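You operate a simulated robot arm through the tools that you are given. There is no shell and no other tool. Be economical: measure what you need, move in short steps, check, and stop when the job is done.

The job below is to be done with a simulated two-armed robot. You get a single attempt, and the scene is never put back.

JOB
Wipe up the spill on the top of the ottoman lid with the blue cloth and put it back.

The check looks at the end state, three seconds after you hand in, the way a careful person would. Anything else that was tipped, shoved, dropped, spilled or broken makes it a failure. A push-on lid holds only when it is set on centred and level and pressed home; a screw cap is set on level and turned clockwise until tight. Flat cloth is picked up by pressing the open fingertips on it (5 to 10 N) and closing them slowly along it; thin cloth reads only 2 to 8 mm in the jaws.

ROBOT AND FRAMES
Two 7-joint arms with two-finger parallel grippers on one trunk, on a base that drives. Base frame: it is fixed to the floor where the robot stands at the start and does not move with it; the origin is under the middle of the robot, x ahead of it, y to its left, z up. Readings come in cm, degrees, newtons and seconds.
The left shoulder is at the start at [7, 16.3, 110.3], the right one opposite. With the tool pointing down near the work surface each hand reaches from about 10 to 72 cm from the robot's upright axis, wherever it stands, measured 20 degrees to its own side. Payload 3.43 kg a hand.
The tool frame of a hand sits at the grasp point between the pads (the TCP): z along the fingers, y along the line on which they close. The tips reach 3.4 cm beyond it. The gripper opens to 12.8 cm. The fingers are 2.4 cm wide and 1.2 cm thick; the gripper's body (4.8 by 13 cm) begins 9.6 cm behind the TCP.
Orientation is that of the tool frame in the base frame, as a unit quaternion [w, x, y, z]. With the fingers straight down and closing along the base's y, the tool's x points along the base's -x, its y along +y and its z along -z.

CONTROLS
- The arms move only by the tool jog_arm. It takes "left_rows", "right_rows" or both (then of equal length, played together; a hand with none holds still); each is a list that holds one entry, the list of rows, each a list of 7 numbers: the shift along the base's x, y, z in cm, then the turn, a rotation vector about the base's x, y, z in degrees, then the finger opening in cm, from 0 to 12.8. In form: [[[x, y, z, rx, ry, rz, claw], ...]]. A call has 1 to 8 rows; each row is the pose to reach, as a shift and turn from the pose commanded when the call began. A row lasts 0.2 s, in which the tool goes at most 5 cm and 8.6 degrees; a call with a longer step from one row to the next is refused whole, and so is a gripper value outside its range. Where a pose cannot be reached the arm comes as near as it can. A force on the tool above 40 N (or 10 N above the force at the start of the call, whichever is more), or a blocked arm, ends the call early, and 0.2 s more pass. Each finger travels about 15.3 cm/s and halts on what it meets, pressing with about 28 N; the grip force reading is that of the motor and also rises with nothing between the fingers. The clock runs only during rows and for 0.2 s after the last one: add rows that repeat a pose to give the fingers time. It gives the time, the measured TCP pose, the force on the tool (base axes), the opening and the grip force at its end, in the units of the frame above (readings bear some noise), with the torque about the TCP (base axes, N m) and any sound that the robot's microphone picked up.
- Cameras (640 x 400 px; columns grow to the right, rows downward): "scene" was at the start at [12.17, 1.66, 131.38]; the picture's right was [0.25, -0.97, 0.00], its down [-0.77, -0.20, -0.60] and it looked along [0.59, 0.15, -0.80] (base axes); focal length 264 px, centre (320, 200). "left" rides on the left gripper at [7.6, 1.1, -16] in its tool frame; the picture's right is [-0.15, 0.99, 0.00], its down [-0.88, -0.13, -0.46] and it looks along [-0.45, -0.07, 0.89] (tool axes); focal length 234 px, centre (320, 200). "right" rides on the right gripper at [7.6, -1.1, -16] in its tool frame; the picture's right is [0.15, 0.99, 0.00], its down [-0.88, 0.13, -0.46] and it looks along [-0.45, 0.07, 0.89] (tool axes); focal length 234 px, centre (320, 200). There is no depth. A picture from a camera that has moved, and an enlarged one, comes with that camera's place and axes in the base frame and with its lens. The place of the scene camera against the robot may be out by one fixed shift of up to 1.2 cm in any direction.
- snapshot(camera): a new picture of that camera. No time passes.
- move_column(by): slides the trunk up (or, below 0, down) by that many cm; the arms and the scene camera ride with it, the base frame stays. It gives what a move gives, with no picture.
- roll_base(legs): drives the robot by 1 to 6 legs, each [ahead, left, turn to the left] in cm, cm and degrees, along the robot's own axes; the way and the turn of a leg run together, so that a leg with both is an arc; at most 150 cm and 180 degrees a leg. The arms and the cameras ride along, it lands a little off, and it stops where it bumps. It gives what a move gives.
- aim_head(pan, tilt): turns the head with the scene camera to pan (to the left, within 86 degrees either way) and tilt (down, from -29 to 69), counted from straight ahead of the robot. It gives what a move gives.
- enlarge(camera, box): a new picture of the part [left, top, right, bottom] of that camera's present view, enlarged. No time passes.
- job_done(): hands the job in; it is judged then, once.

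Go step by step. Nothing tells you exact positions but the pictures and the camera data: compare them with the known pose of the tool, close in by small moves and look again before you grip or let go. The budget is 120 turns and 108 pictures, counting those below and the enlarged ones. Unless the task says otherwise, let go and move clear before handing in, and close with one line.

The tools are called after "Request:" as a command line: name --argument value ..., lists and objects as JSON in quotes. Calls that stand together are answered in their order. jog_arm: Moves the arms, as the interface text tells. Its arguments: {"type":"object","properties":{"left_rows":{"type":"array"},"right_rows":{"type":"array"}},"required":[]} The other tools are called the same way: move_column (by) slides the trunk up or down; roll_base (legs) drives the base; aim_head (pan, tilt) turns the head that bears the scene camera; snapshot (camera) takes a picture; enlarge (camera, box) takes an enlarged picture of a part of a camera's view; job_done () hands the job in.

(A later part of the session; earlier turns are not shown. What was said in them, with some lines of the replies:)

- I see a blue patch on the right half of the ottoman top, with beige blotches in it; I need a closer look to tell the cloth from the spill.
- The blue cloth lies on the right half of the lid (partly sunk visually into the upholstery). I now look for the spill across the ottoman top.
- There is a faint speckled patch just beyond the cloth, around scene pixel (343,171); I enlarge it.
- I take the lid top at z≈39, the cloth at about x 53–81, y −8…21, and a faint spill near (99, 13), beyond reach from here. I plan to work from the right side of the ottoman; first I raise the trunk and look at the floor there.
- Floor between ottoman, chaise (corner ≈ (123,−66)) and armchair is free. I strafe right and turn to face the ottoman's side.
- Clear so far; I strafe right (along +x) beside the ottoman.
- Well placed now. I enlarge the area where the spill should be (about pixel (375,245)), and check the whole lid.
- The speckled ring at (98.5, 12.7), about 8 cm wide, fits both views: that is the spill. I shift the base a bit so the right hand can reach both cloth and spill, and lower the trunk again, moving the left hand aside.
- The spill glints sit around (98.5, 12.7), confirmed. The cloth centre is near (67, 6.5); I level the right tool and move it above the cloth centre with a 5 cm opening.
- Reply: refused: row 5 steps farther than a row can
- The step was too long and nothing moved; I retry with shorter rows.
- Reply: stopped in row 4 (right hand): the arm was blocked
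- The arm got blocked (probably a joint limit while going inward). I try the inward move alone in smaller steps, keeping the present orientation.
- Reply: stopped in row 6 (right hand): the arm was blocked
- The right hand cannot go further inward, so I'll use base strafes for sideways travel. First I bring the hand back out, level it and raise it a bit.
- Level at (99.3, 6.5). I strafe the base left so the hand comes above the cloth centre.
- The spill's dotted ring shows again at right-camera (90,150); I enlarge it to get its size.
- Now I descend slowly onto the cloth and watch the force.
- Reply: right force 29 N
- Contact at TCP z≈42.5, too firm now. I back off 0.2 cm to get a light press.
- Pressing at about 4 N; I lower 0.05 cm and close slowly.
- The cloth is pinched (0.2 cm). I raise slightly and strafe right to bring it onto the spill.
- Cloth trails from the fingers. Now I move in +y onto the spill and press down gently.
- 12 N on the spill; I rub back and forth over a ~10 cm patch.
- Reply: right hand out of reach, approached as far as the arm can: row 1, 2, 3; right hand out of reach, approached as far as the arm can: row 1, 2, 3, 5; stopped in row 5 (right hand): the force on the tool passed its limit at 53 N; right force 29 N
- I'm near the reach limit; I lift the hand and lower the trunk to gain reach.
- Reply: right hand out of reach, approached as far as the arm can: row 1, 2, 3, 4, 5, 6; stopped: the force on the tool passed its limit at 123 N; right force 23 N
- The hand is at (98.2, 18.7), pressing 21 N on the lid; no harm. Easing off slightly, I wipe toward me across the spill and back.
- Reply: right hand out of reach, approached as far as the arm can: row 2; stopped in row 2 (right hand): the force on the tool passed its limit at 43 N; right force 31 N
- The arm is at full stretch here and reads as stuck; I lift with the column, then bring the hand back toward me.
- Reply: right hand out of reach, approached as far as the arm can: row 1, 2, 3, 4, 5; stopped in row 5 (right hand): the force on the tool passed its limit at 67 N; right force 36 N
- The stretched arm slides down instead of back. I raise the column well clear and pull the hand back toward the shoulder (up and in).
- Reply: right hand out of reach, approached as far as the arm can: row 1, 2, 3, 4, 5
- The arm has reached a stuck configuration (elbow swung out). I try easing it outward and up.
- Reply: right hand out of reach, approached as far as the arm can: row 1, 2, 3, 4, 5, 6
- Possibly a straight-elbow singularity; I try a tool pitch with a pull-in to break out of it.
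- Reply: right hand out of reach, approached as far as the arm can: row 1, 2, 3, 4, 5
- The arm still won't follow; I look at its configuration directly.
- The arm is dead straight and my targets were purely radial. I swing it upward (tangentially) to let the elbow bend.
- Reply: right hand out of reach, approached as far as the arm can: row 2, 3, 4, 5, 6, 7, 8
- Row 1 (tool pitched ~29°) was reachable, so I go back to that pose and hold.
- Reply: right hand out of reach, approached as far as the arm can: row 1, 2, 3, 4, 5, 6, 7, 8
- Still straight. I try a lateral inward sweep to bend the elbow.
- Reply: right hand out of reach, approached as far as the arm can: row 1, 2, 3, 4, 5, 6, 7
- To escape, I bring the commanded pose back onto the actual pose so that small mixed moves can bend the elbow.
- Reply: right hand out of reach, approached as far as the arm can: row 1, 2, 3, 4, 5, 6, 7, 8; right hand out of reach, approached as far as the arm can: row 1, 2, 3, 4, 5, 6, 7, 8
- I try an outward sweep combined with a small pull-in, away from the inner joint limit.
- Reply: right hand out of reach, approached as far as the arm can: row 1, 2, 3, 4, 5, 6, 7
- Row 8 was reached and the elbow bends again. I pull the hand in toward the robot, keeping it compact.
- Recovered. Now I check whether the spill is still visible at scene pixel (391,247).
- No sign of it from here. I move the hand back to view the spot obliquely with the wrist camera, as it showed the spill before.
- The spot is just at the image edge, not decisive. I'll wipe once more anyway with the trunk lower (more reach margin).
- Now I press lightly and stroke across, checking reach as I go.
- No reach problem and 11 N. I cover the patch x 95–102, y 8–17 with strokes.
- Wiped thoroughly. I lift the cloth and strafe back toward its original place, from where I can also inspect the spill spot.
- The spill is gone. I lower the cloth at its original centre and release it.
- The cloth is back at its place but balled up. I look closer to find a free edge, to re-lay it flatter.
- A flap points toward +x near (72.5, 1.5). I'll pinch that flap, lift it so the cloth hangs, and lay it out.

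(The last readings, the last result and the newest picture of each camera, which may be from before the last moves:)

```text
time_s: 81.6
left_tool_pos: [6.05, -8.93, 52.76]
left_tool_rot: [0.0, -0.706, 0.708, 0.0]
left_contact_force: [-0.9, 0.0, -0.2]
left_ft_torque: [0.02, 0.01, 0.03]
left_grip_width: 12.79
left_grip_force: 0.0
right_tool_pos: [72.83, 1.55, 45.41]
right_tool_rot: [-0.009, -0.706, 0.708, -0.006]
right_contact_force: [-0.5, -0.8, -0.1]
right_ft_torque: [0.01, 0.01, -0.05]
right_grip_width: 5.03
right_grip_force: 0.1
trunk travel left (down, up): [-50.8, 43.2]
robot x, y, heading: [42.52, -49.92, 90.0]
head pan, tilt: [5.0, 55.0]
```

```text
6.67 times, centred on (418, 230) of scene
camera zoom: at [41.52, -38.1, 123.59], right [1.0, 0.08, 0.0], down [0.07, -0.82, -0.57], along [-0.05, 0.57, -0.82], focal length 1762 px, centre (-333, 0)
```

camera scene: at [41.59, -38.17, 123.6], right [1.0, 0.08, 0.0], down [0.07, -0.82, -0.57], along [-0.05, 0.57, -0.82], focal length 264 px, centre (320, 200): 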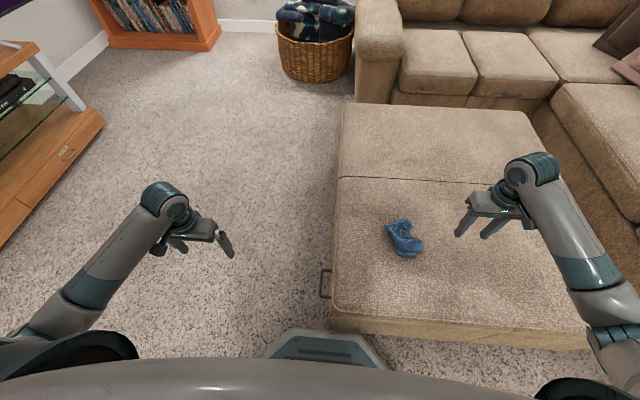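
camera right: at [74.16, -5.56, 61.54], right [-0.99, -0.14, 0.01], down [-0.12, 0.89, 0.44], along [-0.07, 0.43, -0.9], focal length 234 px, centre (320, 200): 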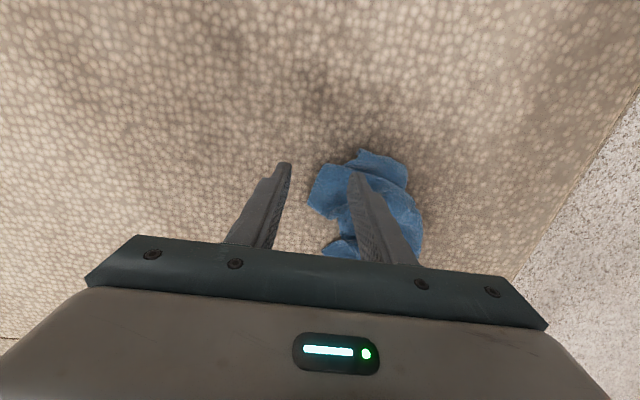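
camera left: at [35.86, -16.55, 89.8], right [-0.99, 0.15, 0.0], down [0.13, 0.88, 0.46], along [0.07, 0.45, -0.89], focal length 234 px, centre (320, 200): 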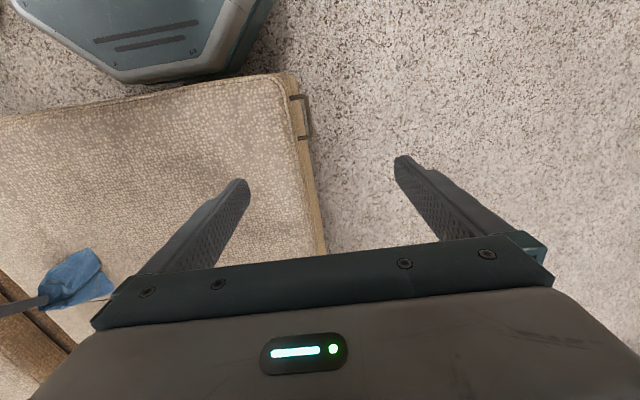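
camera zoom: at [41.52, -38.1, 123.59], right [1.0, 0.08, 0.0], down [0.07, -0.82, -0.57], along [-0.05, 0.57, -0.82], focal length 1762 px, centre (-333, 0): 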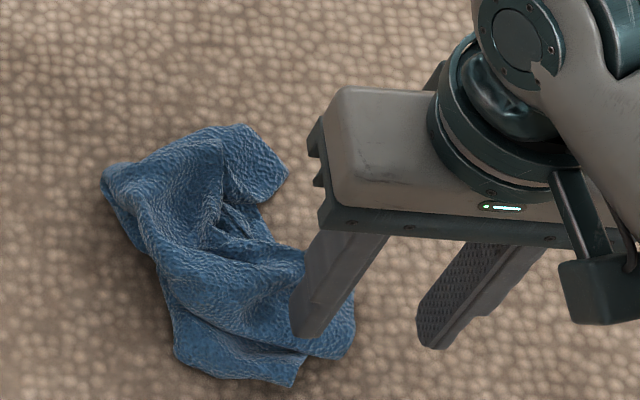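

Request:
jog_arm --right_rows '[[[-0.8, 0, -1, 0, 0, 0, 5], [-0.8, 0, -2, 0, 0, 0, 5], [-0.8, 0, -2.6, 0, 0, 0, 5], [-0.8, 0, -2.8, 0, 0, 0, 4], [-0.8, 0, -2.8, 0, 0, 0, 3], [-0.8, 0, -2.8, 0, 0, 0, 2], [-0.8, 0, -2.8, 0, 0, 0, 1], [-0.8, 0, -2.8, 0, 0, 0, 0]]]'

Request:
enlarge --camera "scene" --box '[370, 200, 466, 260]'

```text
time_s: 83.4
left_tool_pos: [6.1, -8.98, 52.81]
left_tool_rot: [0.0, -0.706, 0.708, 0.0]
left_contact_force: [0.5, 0.7, -0.1]
left_ft_torque: [-0.02, -0.03, -0.01]
left_grip_width: 12.82
left_grip_force: 0.0
right_tool_pos: [72.17, 1.69, 42.86]
right_tool_rot: [-0.01, -0.706, 0.708, -0.005]
right_contact_force: [0.0, 0.6, 2.8]
right_ft_torque: [-0.01, -0.04, -0.01]
right_grip_width: 0.29
right_grip_force: 27.8
trunk travel left (down, up): [-50.8, 43.2]
robot x, y, heading: [42.25, -50.33, 89.8]
head pan, tilt: [5.0, 55.0]
```

```text
6.67 times, centred on (418, 230) of scene
camera zoom: at [41.51, -38.12, 123.6], right [1.0, 0.08, 0.0], down [0.07, -0.82, -0.57], along [-0.05, 0.57, -0.82], focal length 1762 px, centre (-333, 0)
```

zoom: 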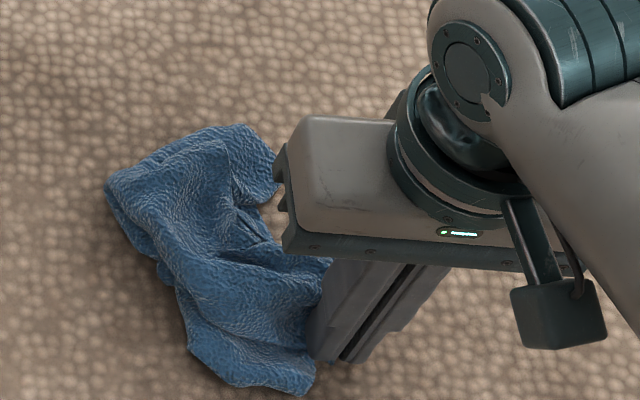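

Gripped a flap (0.29 cm). I lift it high to let the cloth hang open.

Request:
jog_arm --right_rows '[[[0, 0, 4, 0, 0, 0, 0], [0, 0, 8, 0, 0, 0, 0], [0, 0, 12, 0, 0, 0, 0], [0, 0, 16, 0, 0, 0, 0], [0, 0, 20, 0, 0, 0, 0], [0, 0, 24, 0, 0, 0, 0], [0, 0, 28, 0, 0, 0, 0], [0, 0, 32, 0, 0, 0, 0]]]'

Request:
snapshot --camera "scene"

Request:
snapshot --camera "right"

```text
time_s: 85.2
left_tool_pos: [6.1, -8.87, 52.8]
left_tool_rot: [0.0, -0.706, 0.708, 0.0]
left_contact_force: [-0.8, 0.3, -0.5]
left_ft_torque: [0.02, -0.04, 0.0]
left_grip_width: 12.8
left_grip_force: 0.1
right_tool_pos: [72.21, 1.67, 74.62]
right_tool_rot: [-0.01, -0.706, 0.708, -0.006]
right_contact_force: [0.4, 0.2, -0.3]
right_ft_torque: [-0.02, 0.0, -0.01]
right_grip_width: 0.26
right_grip_force: 28.4
trunk travel left (down, up): [-50.8, 43.2]
robot x, y, heading: [42.16, -50.16, 89.8]
head pan, tilt: [5.0, 55.0]
```

```text
49 pictures are left
camera scene: at [41.49, -38.14, 123.59], right [1.0, 0.08, 0.0], down [0.07, -0.82, -0.57], along [-0.05, 0.57, -0.82], focal length 264 px, centre (320, 200)
```

scene: 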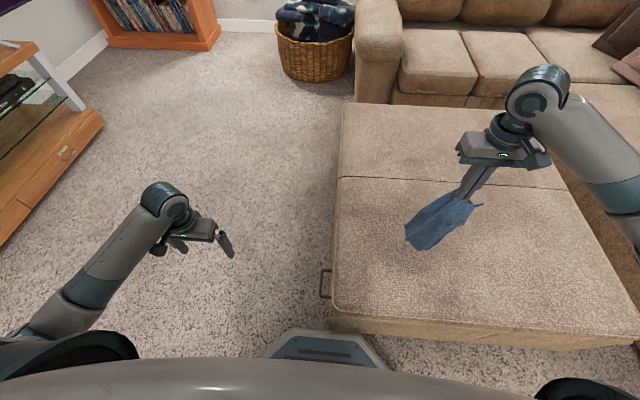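

```text
48 pictures are left
camera right: at [73.45, -5.5, 90.81], right [-0.99, -0.14, 0.01], down [-0.12, 0.89, 0.44], along [-0.07, 0.43, -0.9], focal length 234 px, centre (320, 200)
```

right: 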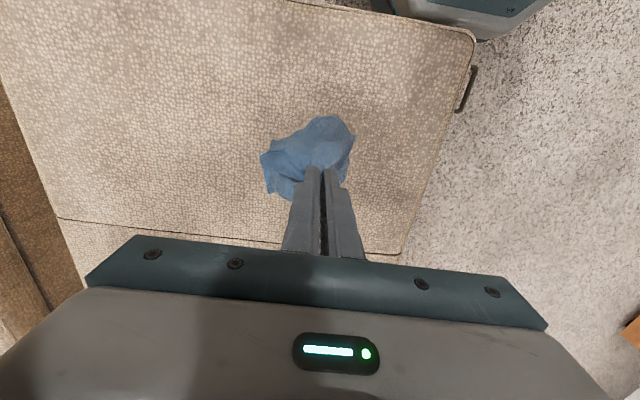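

The cloth hangs fairly long. I'll lay it by touching its lower end down at the far side and drawing the hand toward me while lowering.

Request:
roll_base --legs '[[0, 5, 0]]'

Request:
jog_arm --right_rows '[[[0, 4, -1, 0, 0, 0, 0], [0, 8, -2, 0, 0, 0, 0], [0, 12, -4, 0, 0, 0, 0], [0, 15, -6, 0, 0, 0, 0], [0, 15, -9, 0, 0, 0, 0]]]'

Request:
snapshot --camera "scene"

```text
time_s: 86.1
left_tool_pos: [1.11, -8.75, 52.77]
left_tool_rot: [0.001, -0.707, 0.708, -0.002]
left_contact_force: [-0.2, 0.9, -0.1]
left_ft_torque: [-0.03, -0.04, -0.03]
left_grip_width: 12.82
left_grip_force: 0.0
right_tool_pos: [67.15, 1.79, 74.63]
right_tool_rot: [-0.009, -0.706, 0.708, -0.005]
right_contact_force: [1.0, 0.0, -0.4]
right_ft_torque: [0.0, -0.07, 0.0]
right_grip_width: 0.26
right_grip_force: 28.2
trunk travel left (down, up): [-50.8, 43.2]
robot x, y, heading: [37.2, -50.25, 89.5]
head pan, tilt: [5.0, 55.0]
```

```text
time_s: 87.3
left_tool_pos: [1.31, -8.84, 52.87]
left_tool_rot: [0.0, -0.706, 0.708, 0.001]
left_contact_force: [0.0, 0.1, -0.5]
left_ft_torque: [0.02, -0.01, 0.01]
left_grip_width: 12.81
left_grip_force: 0.0
right_tool_pos: [67.25, 16.76, 65.61]
right_tool_rot: [-0.01, -0.706, 0.708, -0.004]
right_contact_force: [0.2, -0.8, 0.5]
right_ft_torque: [-0.03, 0.01, 0.02]
right_grip_width: 0.3
right_grip_force: 27.9
trunk travel left (down, up): [-50.8, 43.2]
robot x, y, heading: [37.27, -50.08, 89.8]
head pan, tilt: [5.0, 55.0]
```

```text
47 pictures are left
camera scene: at [36.62, -38.07, 123.6], right [1.0, 0.08, 0.0], down [0.07, -0.82, -0.57], along [-0.05, 0.57, -0.82], focal length 264 px, centre (320, 200)
```

scene: 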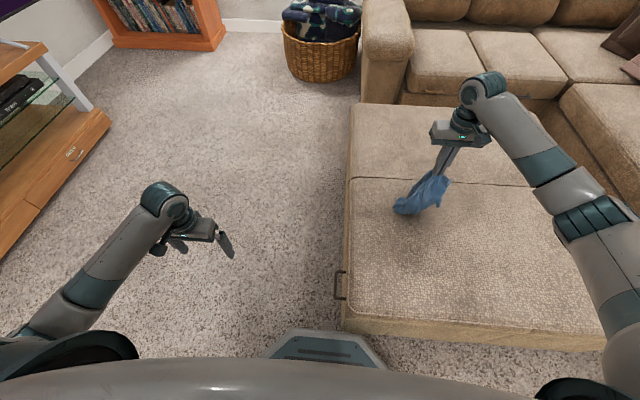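

Request:
jog_arm --right_rows '[[[0, -2, -3.5, 0, 0, 0, 0], [0, -5, -7, 0, 0, 0, 0], [0, -8, -10.5, 0, 0, 0, 0], [0, -11.5, -14, 0, 0, 0, 0], [0, -15, -17, 0, 0, 0, 0], [0, -18.5, -19.5, 0, 0, 0, 0], [0, -22, -21.5, 0, 0, 0, 0], [0, -24, -22, 0, 0, 0, 0]]]'

Request:
snapshot --camera "scene"

Request:
snapshot --camera "right"

```text
time_s: 89.1
left_tool_pos: [1.21, -8.91, 52.87]
left_tool_rot: [0.001, -0.707, 0.708, 0.0]
left_contact_force: [-0.2, -0.3, 0.0]
left_ft_torque: [-0.01, 0.04, 0.01]
left_grip_width: 12.79
left_grip_force: 0.0
right_tool_pos: [67.41, -7.38, 43.73]
right_tool_rot: [-0.01, -0.706, 0.709, -0.004]
right_contact_force: [0.1, -0.6, 0.0]
right_ft_torque: [0.01, -0.01, 0.01]
right_grip_width: 0.28
right_grip_force: 28.3
trunk travel left (down, up): [-50.8, 43.2]
robot x, y, heading: [37.08, -50.13, 89.8]
head pan, tilt: [5.0, 55.0]
```

```text
46 pictures are left
camera scene: at [36.58, -38.11, 123.6], right [1.0, 0.08, 0.0], down [0.07, -0.82, -0.57], along [-0.05, 0.57, -0.82], focal length 264 px, centre (320, 200)
```

scene: 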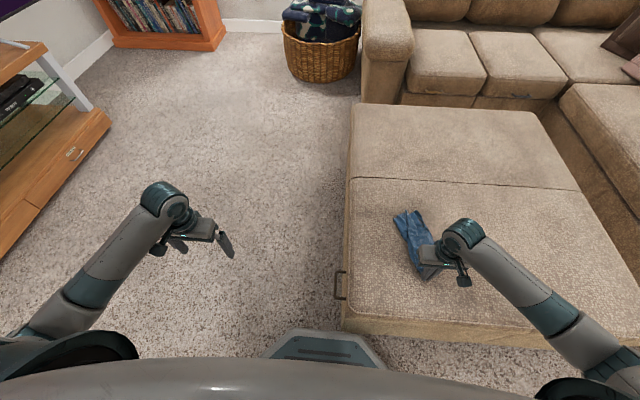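

```text
45 pictures are left
camera right: at [68.63, -14.52, 59.81], right [-0.99, -0.14, 0.01], down [-0.12, 0.89, 0.44], along [-0.07, 0.43, -0.9], focal length 234 px, centre (320, 200)
```

right: 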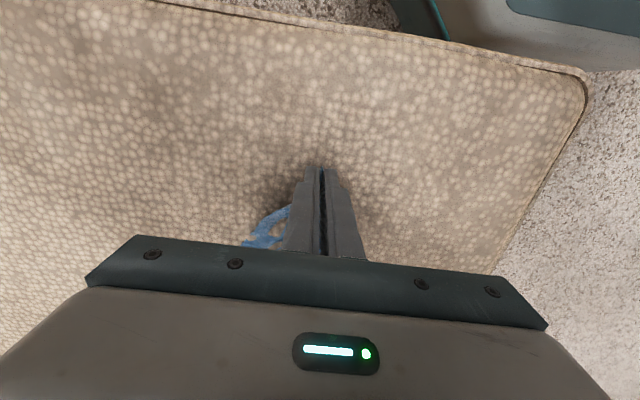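

Laid as a strip from about (63,19) to (67,−7). I lower slightly, release, rise and look.

Request:
jog_arm --right_rows '[[[0, 0, -0.7, 0, 0, 0, 0], [0, 0, -0.7, 0, 0, 0, 2], [0, 0, -0.7, 0, 0, 0, 4], [0, 0, 3, 0, 0, 0, 4], [0, -1, 7, 0, 0, 0, 4], [4, -3, 11, 0, 0, 0, 4], [8, -5, 14, 0, 0, 0, 4], [12, -5, 15, 0, 0, 0, 4]]]'

Request:
enlarge --camera "scene" --box '[340, 180, 500, 280]'

```text
refused: row 6 steps farther than a row can; nothing moved
```

```text
4.00 times, centred on (420, 230) of scene
camera zoom: at [36.58, -38.11, 123.6], right [1.0, 0.08, 0.0], down [0.07, -0.82, -0.57], along [-0.05, 0.57, -0.82], focal length 1058 px, centre (-80, 80)
```

zoom: 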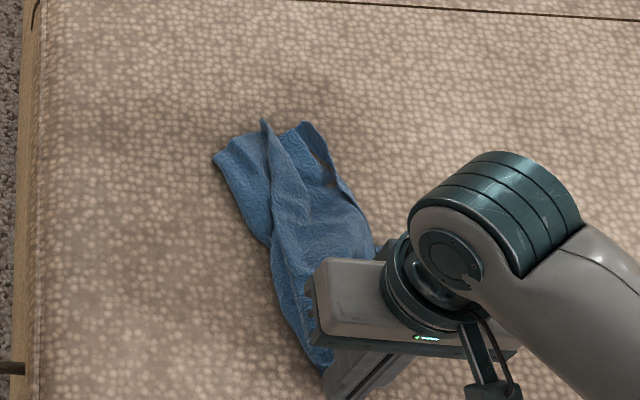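

Request:
jog_arm --right_rows '[[[0, 0, -0.7, 0, 0, 0, 0], [0, 0, -0.7, 0, 0, 0, 2], [0, 0, -0.7, 0, 0, 0, 4], [0, 0, 3, 0, 0, 0, 4], [0, -1, 7, 0, 0, 0, 4], [3, -2, 10, 0, 0, 0, 4], [6, -3, 13, 0, 0, 0, 4], [10, -3, 14, 0, 0, 0, 4]]]'

Request:
enlarge --camera "scene" --box '[340, 190, 500, 290]'

Request:
snapshot --camera "right"

```text
time_s: 90.9
left_tool_pos: [1.32, -8.98, 52.83]
left_tool_rot: [-0.001, -0.705, 0.709, 0.0]
left_contact_force: [-0.2, 0.1, -1.0]
left_ft_torque: [0.02, 0.01, 0.02]
left_grip_width: 12.81
left_grip_force: 0.0
right_tool_pos: [77.38, -10.34, 57.62]
right_tool_rot: [-0.01, -0.706, 0.708, -0.005]
right_contact_force: [-0.4, 0.2, -0.2]
right_ft_torque: [0.0, 0.03, 0.02]
right_grip_width: 3.97
right_grip_force: 0.1
trunk travel left (down, up): [-50.8, 43.2]
robot x, y, heading: [36.91, -50.14, 89.5]
head pan, tilt: [5.0, 55.0]
```

```text
4.00 times, centred on (420, 240) of scene
camera zoom: at [36.62, -38.12, 123.59], right [1.0, 0.08, 0.0], down [0.07, -0.82, -0.57], along [-0.05, 0.57, -0.82], focal length 1058 px, centre (-80, 40)
```

zoom: 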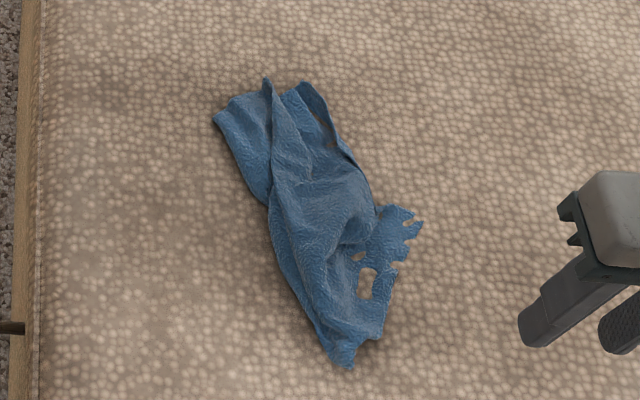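

```text
42 pictures are left
camera right: at [78.61, -17.49, 73.67], right [-0.99, -0.14, 0.01], down [-0.12, 0.89, 0.44], along [-0.07, 0.43, -0.9], focal length 234 px, centre (320, 200)
```

right: 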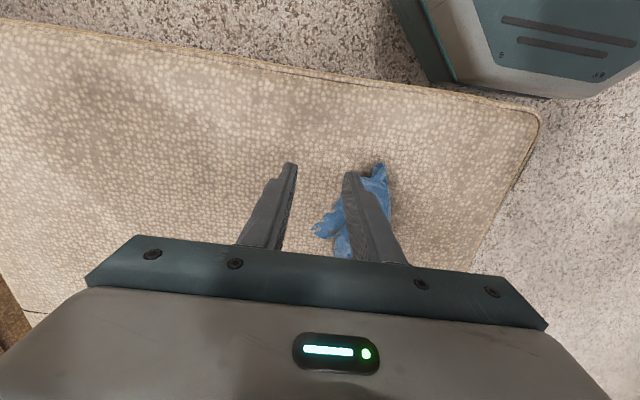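

The cloth is now a strip over the right place; I'll pull its loose +x flap (about (75.7, 4.8)) outward to open it more.

Request:
roll_base --legs '[[0, -8, 0]]'

Request:
jog_arm --right_rows '[[[-2.5, 4, 0, 0, 0, 0, 4], [-5, 8, 0, 0, 0, 0, 4], [-7.5, 12, 0, 0, 0, 0, 4], [-9.5, 14.8, -3, 0, 0, 0, 4], [-9.9, 14.8, -7, 0, 0, 0, 4], [-9.9, 14.8, -11, 0, 0, 0, 4]]]'

Request:
snapshot --camera "right"

Request:
enlarge --camera "scene" --box '[320, 180, 480, 280]'

```text
time_s: 92.0
left_tool_pos: [9.38, -8.93, 52.9]
left_tool_rot: [0.0, -0.706, 0.708, 0.001]
left_contact_force: [0.5, 0.0, -0.2]
left_ft_torque: [0.0, 0.02, 0.0]
left_grip_width: 12.78
left_grip_force: 0.0
right_tool_pos: [85.51, -10.38, 57.5]
right_tool_rot: [-0.011, -0.705, 0.709, -0.005]
right_contact_force: [0.0, -0.3, -0.4]
right_ft_torque: [0.01, 0.03, -0.01]
right_grip_width: 4.02
right_grip_force: 0.0
trunk travel left (down, up): [-50.8, 43.2]
robot x, y, heading: [45.22, -49.92, 90.0]
head pan, tilt: [5.0, 55.0]
```

```text
time_s: 93.4
left_tool_pos: [9.35, -8.8, 52.81]
left_tool_rot: [0.0, -0.706, 0.708, 0.0]
left_contact_force: [-0.3, -0.4, -0.4]
left_ft_torque: [0.0, -0.01, 0.0]
left_grip_width: 12.8
left_grip_force: 0.0
right_tool_pos: [75.4, 4.42, 46.64]
right_tool_rot: [-0.009, -0.706, 0.708, -0.005]
right_contact_force: [-0.5, 0.0, -0.3]
right_ft_torque: [0.0, 0.01, -0.02]
right_grip_width: 3.98
right_grip_force: 0.1
trunk travel left (down, up): [-50.8, 43.2]
robot x, y, heading: [45.31, -50.37, 89.7]
head pan, tilt: [5.0, 55.0]
```

```text
41 pictures are left
camera right: at [76.69, -2.77, 62.7], right [-0.99, -0.14, 0.01], down [-0.12, 0.89, 0.44], along [-0.07, 0.43, -0.9], focal length 234 px, centre (320, 200)
```

right: 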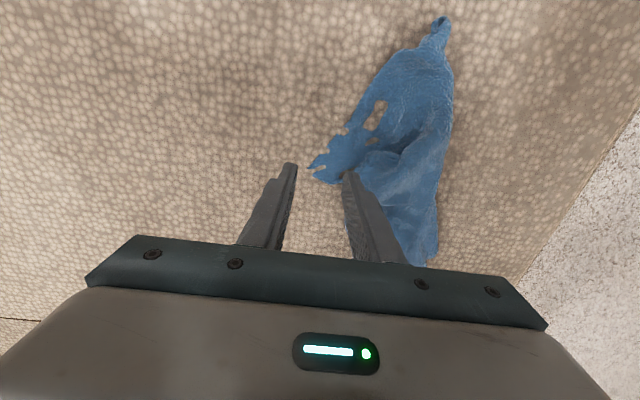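

```text
4.00 times, centred on (400, 230) of scene
camera zoom: at [44.67, -38.08, 123.6], right [1.0, 0.08, 0.0], down [0.07, -0.82, -0.57], along [-0.05, 0.57, -0.82], focal length 1058 px, centre (0, 80)
```

zoom: 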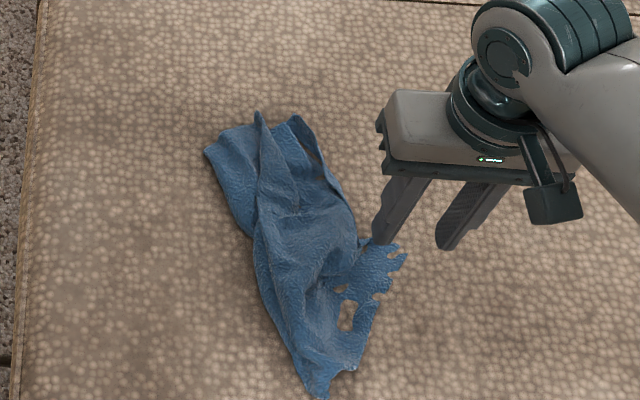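

Request:
jog_arm --right_rows '[[[-1.4, -1, -1.5, 0, 0, 0, 4], [-1.4, -1, -3, 0, 0, 0, 4], [-1.4, -1, -3.9, 0, 0, 0, 4], [-1.4, -1, -4.05, 0, 0, 0, 4], [-1.4, -1, -4.05, 0, 0, 0, 3], [-1.4, -1, -4.05, 0, 0, 0, 2], [-1.4, -1, -4.05, 0, 0, 0, 1], [-1.4, -1, -4.05, 0, 0, 0, 0]]]'

Request:
jog_arm --right_rows '[[[0, 0, 0.5, 0, 0, 0, 0], [2, 0, 0.7, 0, 0, 0, 0], [4, 0, 0.7, 0, 0, 0, 0], [6, 0, 0.7, 0, 0, 0, 0]]]'

Request:
snapshot --camera "right"

Request:
enlarge --camera "scene" --box '[320, 180, 480, 280]'

```text
time_s: 95.2
left_tool_pos: [9.12, -8.9, 52.86]
left_tool_rot: [0.001, -0.706, 0.708, 0.0]
left_contact_force: [0.1, -0.6, -0.1]
left_ft_torque: [0.03, 0.02, -0.02]
left_grip_width: 12.79
left_grip_force: 0.1
right_tool_pos: [73.83, 3.52, 42.71]
right_tool_rot: [-0.009, -0.707, 0.708, -0.004]
right_contact_force: [-8.9, 0.7, 21.0]
right_ft_torque: [0.19, 0.53, 0.09]
right_grip_width: 0.02
right_grip_force: 27.8
trunk travel left (down, up): [-50.8, 43.2]
robot x, y, heading: [45.58, -50.49, 89.7]
head pan, tilt: [5.0, 55.0]
```

```text
time_s: 96.2
left_tool_pos: [9.3, -8.83, 52.88]
left_tool_rot: [0.0, -0.706, 0.708, 0.0]
left_contact_force: [-0.1, 1.2, -0.5]
left_ft_torque: [-0.02, 0.03, -0.04]
left_grip_width: 12.82
left_grip_force: 0.1
right_tool_pos: [80.1, 3.31, 43.32]
right_tool_rot: [-0.011, -0.705, 0.709, -0.006]
right_contact_force: [0.2, -0.1, -0.6]
right_ft_torque: [0.02, 0.03, 0.03]
right_grip_width: 0.0
right_grip_force: 28.4
trunk travel left (down, up): [-50.8, 43.2]
robot x, y, heading: [45.26, -50.15, 89.8]
head pan, tilt: [5.0, 55.0]
```

```text
39 pictures are left
camera right: at [81.44, -3.82, 59.35], right [-0.99, -0.14, 0.01], down [-0.12, 0.89, 0.44], along [-0.07, 0.43, -0.9], focal length 234 px, centre (320, 200)
```

right: 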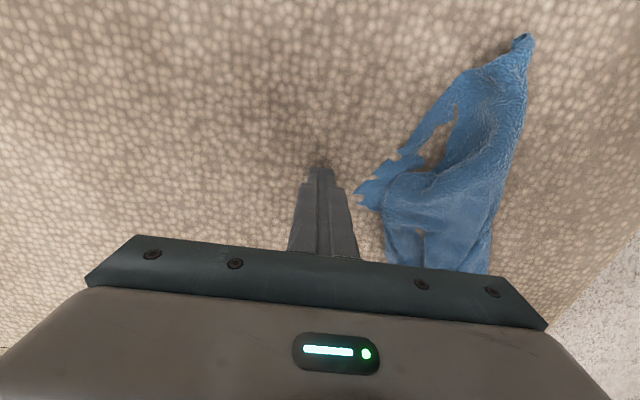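

```text
4.00 times, centred on (400, 230) of scene
camera zoom: at [44.7, -38.13, 123.59], right [1.0, 0.08, 0.0], down [0.07, -0.82, -0.57], along [-0.05, 0.57, -0.82], focal length 1058 px, centre (0, 80)
```

zoom: 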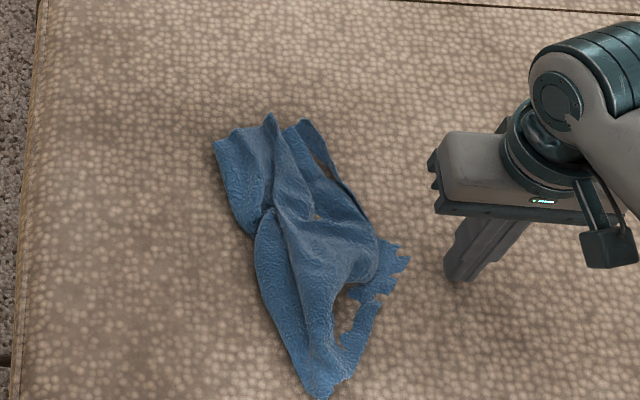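

The thin flap slipped out. I'll pinch further in on the fold, at about (71.5, 4.5), and pull outward.

Request:
jog_arm --right_rows '[[[0, 0, 3, 0, 0, 0, 3], [-4, 0.6, 4, 0, 0, 0, 5], [-8.5, 1.2, 3, 0, 0, 0, 5], [-8.5, 1.2, 1, 0, 0, 0, 5], [-8.5, 1.2, -0.4, 0, 0, 0, 5]]]'

Request:
jog_arm --right_rows '[[[0, 0, -0.2, 0, 0, 0, 5], [0, 0, -0.2, 0, 0, 0, 4], [0, 0, -0.2, 0, 0, 0, 3], [0, 0, -0.2, 0, 0, 0, 2], [0, 0, -0.2, 0, 0, 0, 1], [0, 0, -0.2, 0, 0, 0, 0]]]'

```text
time_s: 97.4
left_tool_pos: [9.3, -8.9, 52.8]
left_tool_rot: [0.0, -0.706, 0.708, 0.0]
left_contact_force: [-0.4, -0.1, -0.3]
left_ft_torque: [0.01, -0.03, 0.03]
left_grip_width: 12.77
left_grip_force: 0.1
right_tool_pos: [71.42, 4.72, 42.81]
right_tool_rot: [-0.01, -0.706, 0.708, -0.005]
right_contact_force: [-0.4, -0.7, 1.6]
right_ft_torque: [0.0, 0.05, -0.04]
right_grip_width: 5.0
right_grip_force: 0.0
trunk travel left (down, up): [-50.8, 43.2]
robot x, y, heading: [45.55, -50.09, 89.8]
head pan, tilt: [5.0, 55.0]
```

```text
time_s: 98.8
left_tool_pos: [9.38, -8.93, 52.85]
left_tool_rot: [0.0, -0.706, 0.708, 0.001]
left_contact_force: [-0.3, 0.6, -0.4]
left_ft_torque: [0.0, 0.0, -0.02]
left_grip_width: 12.8
left_grip_force: 0.1
right_tool_pos: [71.51, 4.59, 42.68]
right_tool_rot: [-0.009, -0.705, 0.709, -0.005]
right_contact_force: [0.1, 0.7, 4.2]
right_ft_torque: [-0.03, 0.02, -0.01]
right_grip_width: 0.62
right_grip_force: 28.1
trunk travel left (down, up): [-50.8, 43.2]
robot x, y, heading: [44.82, -50.39, 89.8]
head pan, tilt: [5.0, 55.0]
```

Request:
jog_arm --right_rows '[[[0, 0, 0.6, 0, 0, 0, 0], [2, 0, 0.8, 0, 0, 0, 0], [4, 0, 0.8, 0, 0, 0, 0], [6, 0, 0.8, 0, 0, 0, 0], [7, 0, 0.6, 0, 0, 0, 0], [7, 0, 0.6, 0, 0, 0, 2.5], [7, 0, 0.6, 0, 0, 0, 4], [7, 0, 4, 0, 0, 0, 4]]]'

Request:
jog_arm --right_rows '[[[2, 0, 4, 0, 0, 0, 4], [6, 0, 6, 0, 0, 0, 4], [10, 0, 8, 0, 0, 0, 4]]]'

Request:
enlarge --camera "scene" --box '[320, 180, 480, 280]'

Request:
snapshot --camera "right"

```text
time_s: 100.6
left_tool_pos: [9.41, -8.94, 52.87]
left_tool_rot: [0.001, -0.706, 0.709, 0.0]
left_contact_force: [-0.2, -0.1, 0.0]
left_ft_torque: [-0.01, -0.02, 0.0]
left_grip_width: 12.8
left_grip_force: 0.0
right_tool_pos: [78.48, 4.66, 46.59]
right_tool_rot: [-0.01, -0.706, 0.708, -0.004]
right_contact_force: [-0.1, -0.8, 0.3]
right_ft_torque: [0.01, 0.02, -0.02]
right_grip_width: 4.01
right_grip_force: 0.0
trunk travel left (down, up): [-50.8, 43.2]
robot x, y, heading: [45.63, -50.13, 89.9]
head pan, tilt: [5.0, 55.0]
```

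```text
time_s: 101.4
left_tool_pos: [9.34, -8.95, 52.92]
left_tool_rot: [0.001, -0.706, 0.708, 0.0]
left_contact_force: [-0.8, 0.0, -0.5]
left_ft_torque: [0.02, 0.02, 0.03]
left_grip_width: 12.81
left_grip_force: 0.0
right_tool_pos: [88.78, 4.72, 54.7]
right_tool_rot: [-0.01, -0.706, 0.708, -0.005]
right_contact_force: [0.8, -0.7, 0.5]
right_ft_torque: [0.0, 0.02, 0.0]
right_grip_width: 3.99
right_grip_force: 0.1
trunk travel left (down, up): [-50.8, 43.2]
robot x, y, heading: [45.44, -50.13, 89.8]
head pan, tilt: [5.0, 55.0]
```

```text
4.00 times, centred on (400, 230) of scene
camera zoom: at [44.69, -38.15, 123.59], right [1.0, 0.08, 0.0], down [0.07, -0.82, -0.57], along [-0.05, 0.57, -0.82], focal length 1058 px, centre (0, 80)
```

zoom: 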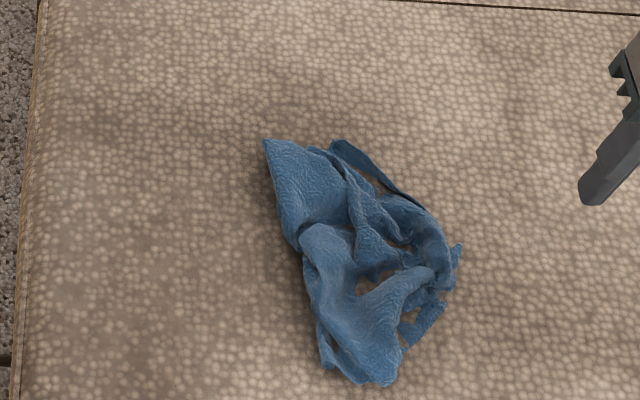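

```text
36 pictures are left
camera right: at [90.06, -2.37, 70.83], right [-0.99, -0.14, 0.01], down [-0.12, 0.89, 0.44], along [-0.07, 0.43, -0.9], focal length 234 px, centre (320, 200)
```

right: 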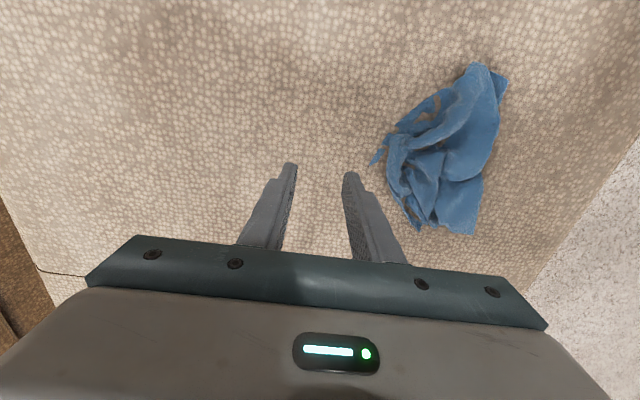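

Better spread (x 65–79, y −4…16), but slightly too far to +x. I'll take the −x edge near (67, 8) and pull it back about 7 cm to spread and recentre.

Request:
roll_base --legs '[[0, 8, 0]]'

Request:
jog_arm --right_rows '[[[-4, 1, 0, 0, 0, 0, 4], [-8, 2, 0, 0, 0, 0, 4], [-12, 3, -1, 0, 0, 0, 4], [-13.7, 3.3, -5, 0, 0, 0, 4], [-13.7, 3.3, -9, 0, 0, 0, 4], [-13.7, 3.3, -10, 0, 0, 0, 4]]]'

Request:
enlarge --camera "scene" --box '[340, 180, 500, 280]'

```text
time_s: 102.5
left_tool_pos: [1.35, -8.85, 52.76]
left_tool_rot: [0.001, -0.706, 0.708, 0.0]
left_contact_force: [0.3, 0.5, 0.4]
left_ft_torque: [0.01, -0.02, -0.03]
left_grip_width: 12.82
left_grip_force: 0.1
right_tool_pos: [80.66, 4.92, 54.82]
right_tool_rot: [-0.009, -0.705, 0.709, -0.006]
right_contact_force: [1.0, 0.1, 0.1]
right_ft_torque: [0.01, -0.06, 0.01]
right_grip_width: 3.98
right_grip_force: 0.0
trunk travel left (down, up): [-50.8, 43.2]
robot x, y, heading: [37.46, -50.27, 89.7]
head pan, tilt: [5.0, 55.0]
```

```text
time_s: 103.9
left_tool_pos: [1.39, -8.78, 52.82]
left_tool_rot: [0.0, -0.705, 0.709, 0.0]
left_contact_force: [0.3, 1.1, 0.4]
left_ft_torque: [-0.02, 0.02, 0.0]
left_grip_width: 12.77
left_grip_force: 0.0
right_tool_pos: [66.94, 8.1, 44.65]
right_tool_rot: [-0.011, -0.705, 0.709, -0.006]
right_contact_force: [0.7, 0.0, 0.1]
right_ft_torque: [-0.01, -0.02, 0.0]
right_grip_width: 4.01
right_grip_force: 0.1
trunk travel left (down, up): [-50.8, 43.2]
robot x, y, heading: [37.36, -50.42, 89.7]
head pan, tilt: [5.0, 55.0]
```

```text
4.00 times, centred on (420, 230) of scene
camera zoom: at [36.64, -38.08, 123.6], right [1.0, 0.08, 0.0], down [0.07, -0.82, -0.57], along [-0.05, 0.57, -0.82], focal length 1058 px, centre (-80, 80)
```

zoom: 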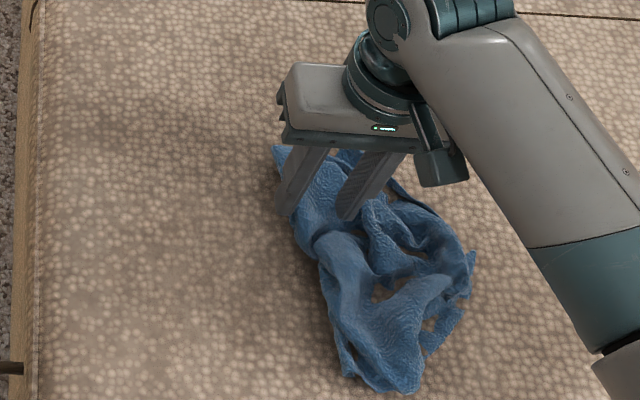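

Well placed over the −x edge. I press, pinch slowly and pull toward −x, then release.

Request:
jog_arm --right_rows '[[[0, 0, -1, 0, 0, 0, 4], [0, 0, -1.8, 0, 0, 0, 4], [0, 0, -2, 0, 0, 0, 4], [0, 0, -2, 0, 0, 0, 3], [0, 0, -2, 0, 0, 0, 2], [0, 0, -2, 0, 0, 0, 1], [0, 0, -2, 0, 0, 0, 0], [0, 0, -1.5, 0, 0, 0, 0]]]'

Request:
jog_arm --right_rows '[[[-2, 0, 0.2, 0, 0, 0, 0], [-4, 0, 0.2, 0, 0, 0, 0], [-6, 0.5, 0.2, 0, 0, 0, 0], [-7.5, 1, -0.2, 0, 0, 0, 0], [-7.5, 1, -0.2, 0, 0, 0, 2.5], [-7.5, 1, -0.2, 0, 0, 0, 4], [-7.5, 1, 4, 0, 0, 0, 4], [-7.5, 1, 8, 0, 0, 0, 4]]]'

Request:
jog_arm --right_rows '[[[3, -2, 2, 0, 0, 0, 4], [6, -4, 4, 0, 0, 0, 4], [10, -6, 5, 0, 0, 0, 4], [14, -8, 5, 0, 0, 0, 4], [18, -10, 5, 0, 0, 0, 4], [22, -12, 5, 0, 0, 0, 4], [26, -14, 5, 0, 0, 0, 4]]]'

Request:
snapshot --camera "scene"

Request:
enlarge --camera "scene" --box '[340, 180, 500, 280]'

```text
time_s: 105.7
left_tool_pos: [1.38, -8.75, 52.85]
left_tool_rot: [0.0, -0.705, 0.709, 0.0]
left_contact_force: [0.3, -1.1, 0.0]
left_ft_torque: [0.05, -0.02, 0.0]
left_grip_width: 12.8
left_grip_force: 0.0
right_tool_pos: [67.07, 8.31, 43.2]
right_tool_rot: [-0.01, -0.706, 0.709, -0.004]
right_contact_force: [0.1, 0.0, 0.4]
right_ft_torque: [0.0, 0.03, 0.0]
right_grip_width: 0.32
right_grip_force: 28.3
trunk travel left (down, up): [-50.8, 43.2]
robot x, y, heading: [37.15, -49.84, 89.8]
head pan, tilt: [5.0, 55.0]
```

```text
time_s: 107.5
left_tool_pos: [1.21, -8.83, 52.9]
left_tool_rot: [0.0, -0.705, 0.709, 0.0]
left_contact_force: [0.1, -0.2, -0.4]
left_ft_torque: [0.02, 0.02, -0.03]
left_grip_width: 12.79
left_grip_force: 0.0
right_tool_pos: [59.6, 9.02, 51.11]
right_tool_rot: [-0.01, -0.706, 0.709, -0.005]
right_contact_force: [0.2, 0.7, -0.3]
right_ft_torque: [0.03, -0.01, -0.01]
right_grip_width: 4.01
right_grip_force: 0.1
trunk travel left (down, up): [-50.8, 43.2]
robot x, y, heading: [37.05, -50.23, 89.4]
head pan, tilt: [5.0, 55.0]
```

```text
time_s: 109.1
left_tool_pos: [1.4, -8.77, 52.78]
left_tool_rot: [0.0, -0.706, 0.708, 0.0]
left_contact_force: [0.4, 0.1, -0.4]
left_ft_torque: [0.04, 0.02, 0.01]
left_grip_width: 12.81
left_grip_force: 0.0
right_tool_pos: [85.44, -4.72, 56.02]
right_tool_rot: [-0.01, -0.706, 0.708, -0.005]
right_contact_force: [-0.8, -0.3, 0.4]
right_ft_torque: [-0.01, 0.02, 0.0]
right_grip_width: 3.99
right_grip_force: 0.0
trunk travel left (down, up): [-50.8, 43.2]
robot x, y, heading: [37.35, -50.0, 89.9]
head pan, tilt: [5.0, 55.0]
```

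```text
34 pictures are left
camera scene: at [36.68, -38.14, 123.6], right [1.0, 0.08, 0.0], down [0.07, -0.82, -0.57], along [-0.05, 0.57, -0.82], focal length 264 px, centre (320, 200)
```

scene: 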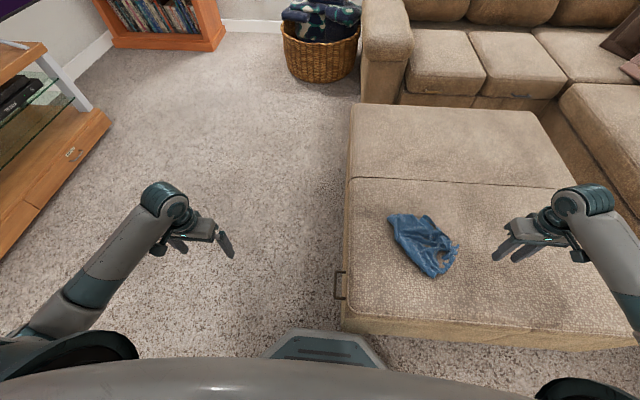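

```text
4.00 times, centred on (420, 230) of scene
camera zoom: at [36.68, -38.14, 123.6], right [1.0, 0.08, 0.0], down [0.07, -0.82, -0.57], along [-0.05, 0.57, -0.82], focal length 1058 px, centre (-80, 80)
```

zoom: 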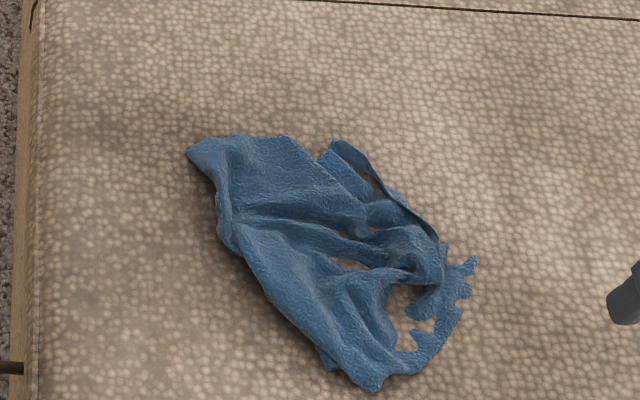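

The cloth lies spread out on its original place on the lid, the spill is gone and both hands are clear of everything, so I hand in.

Request:
job_done

```text
The job is handed in.
```

I wiped up the spill on the ottoman lid. The blue cloth is back in its original spot, spread out but a bit rumpled rather than flat as it was, and both hands are clear.
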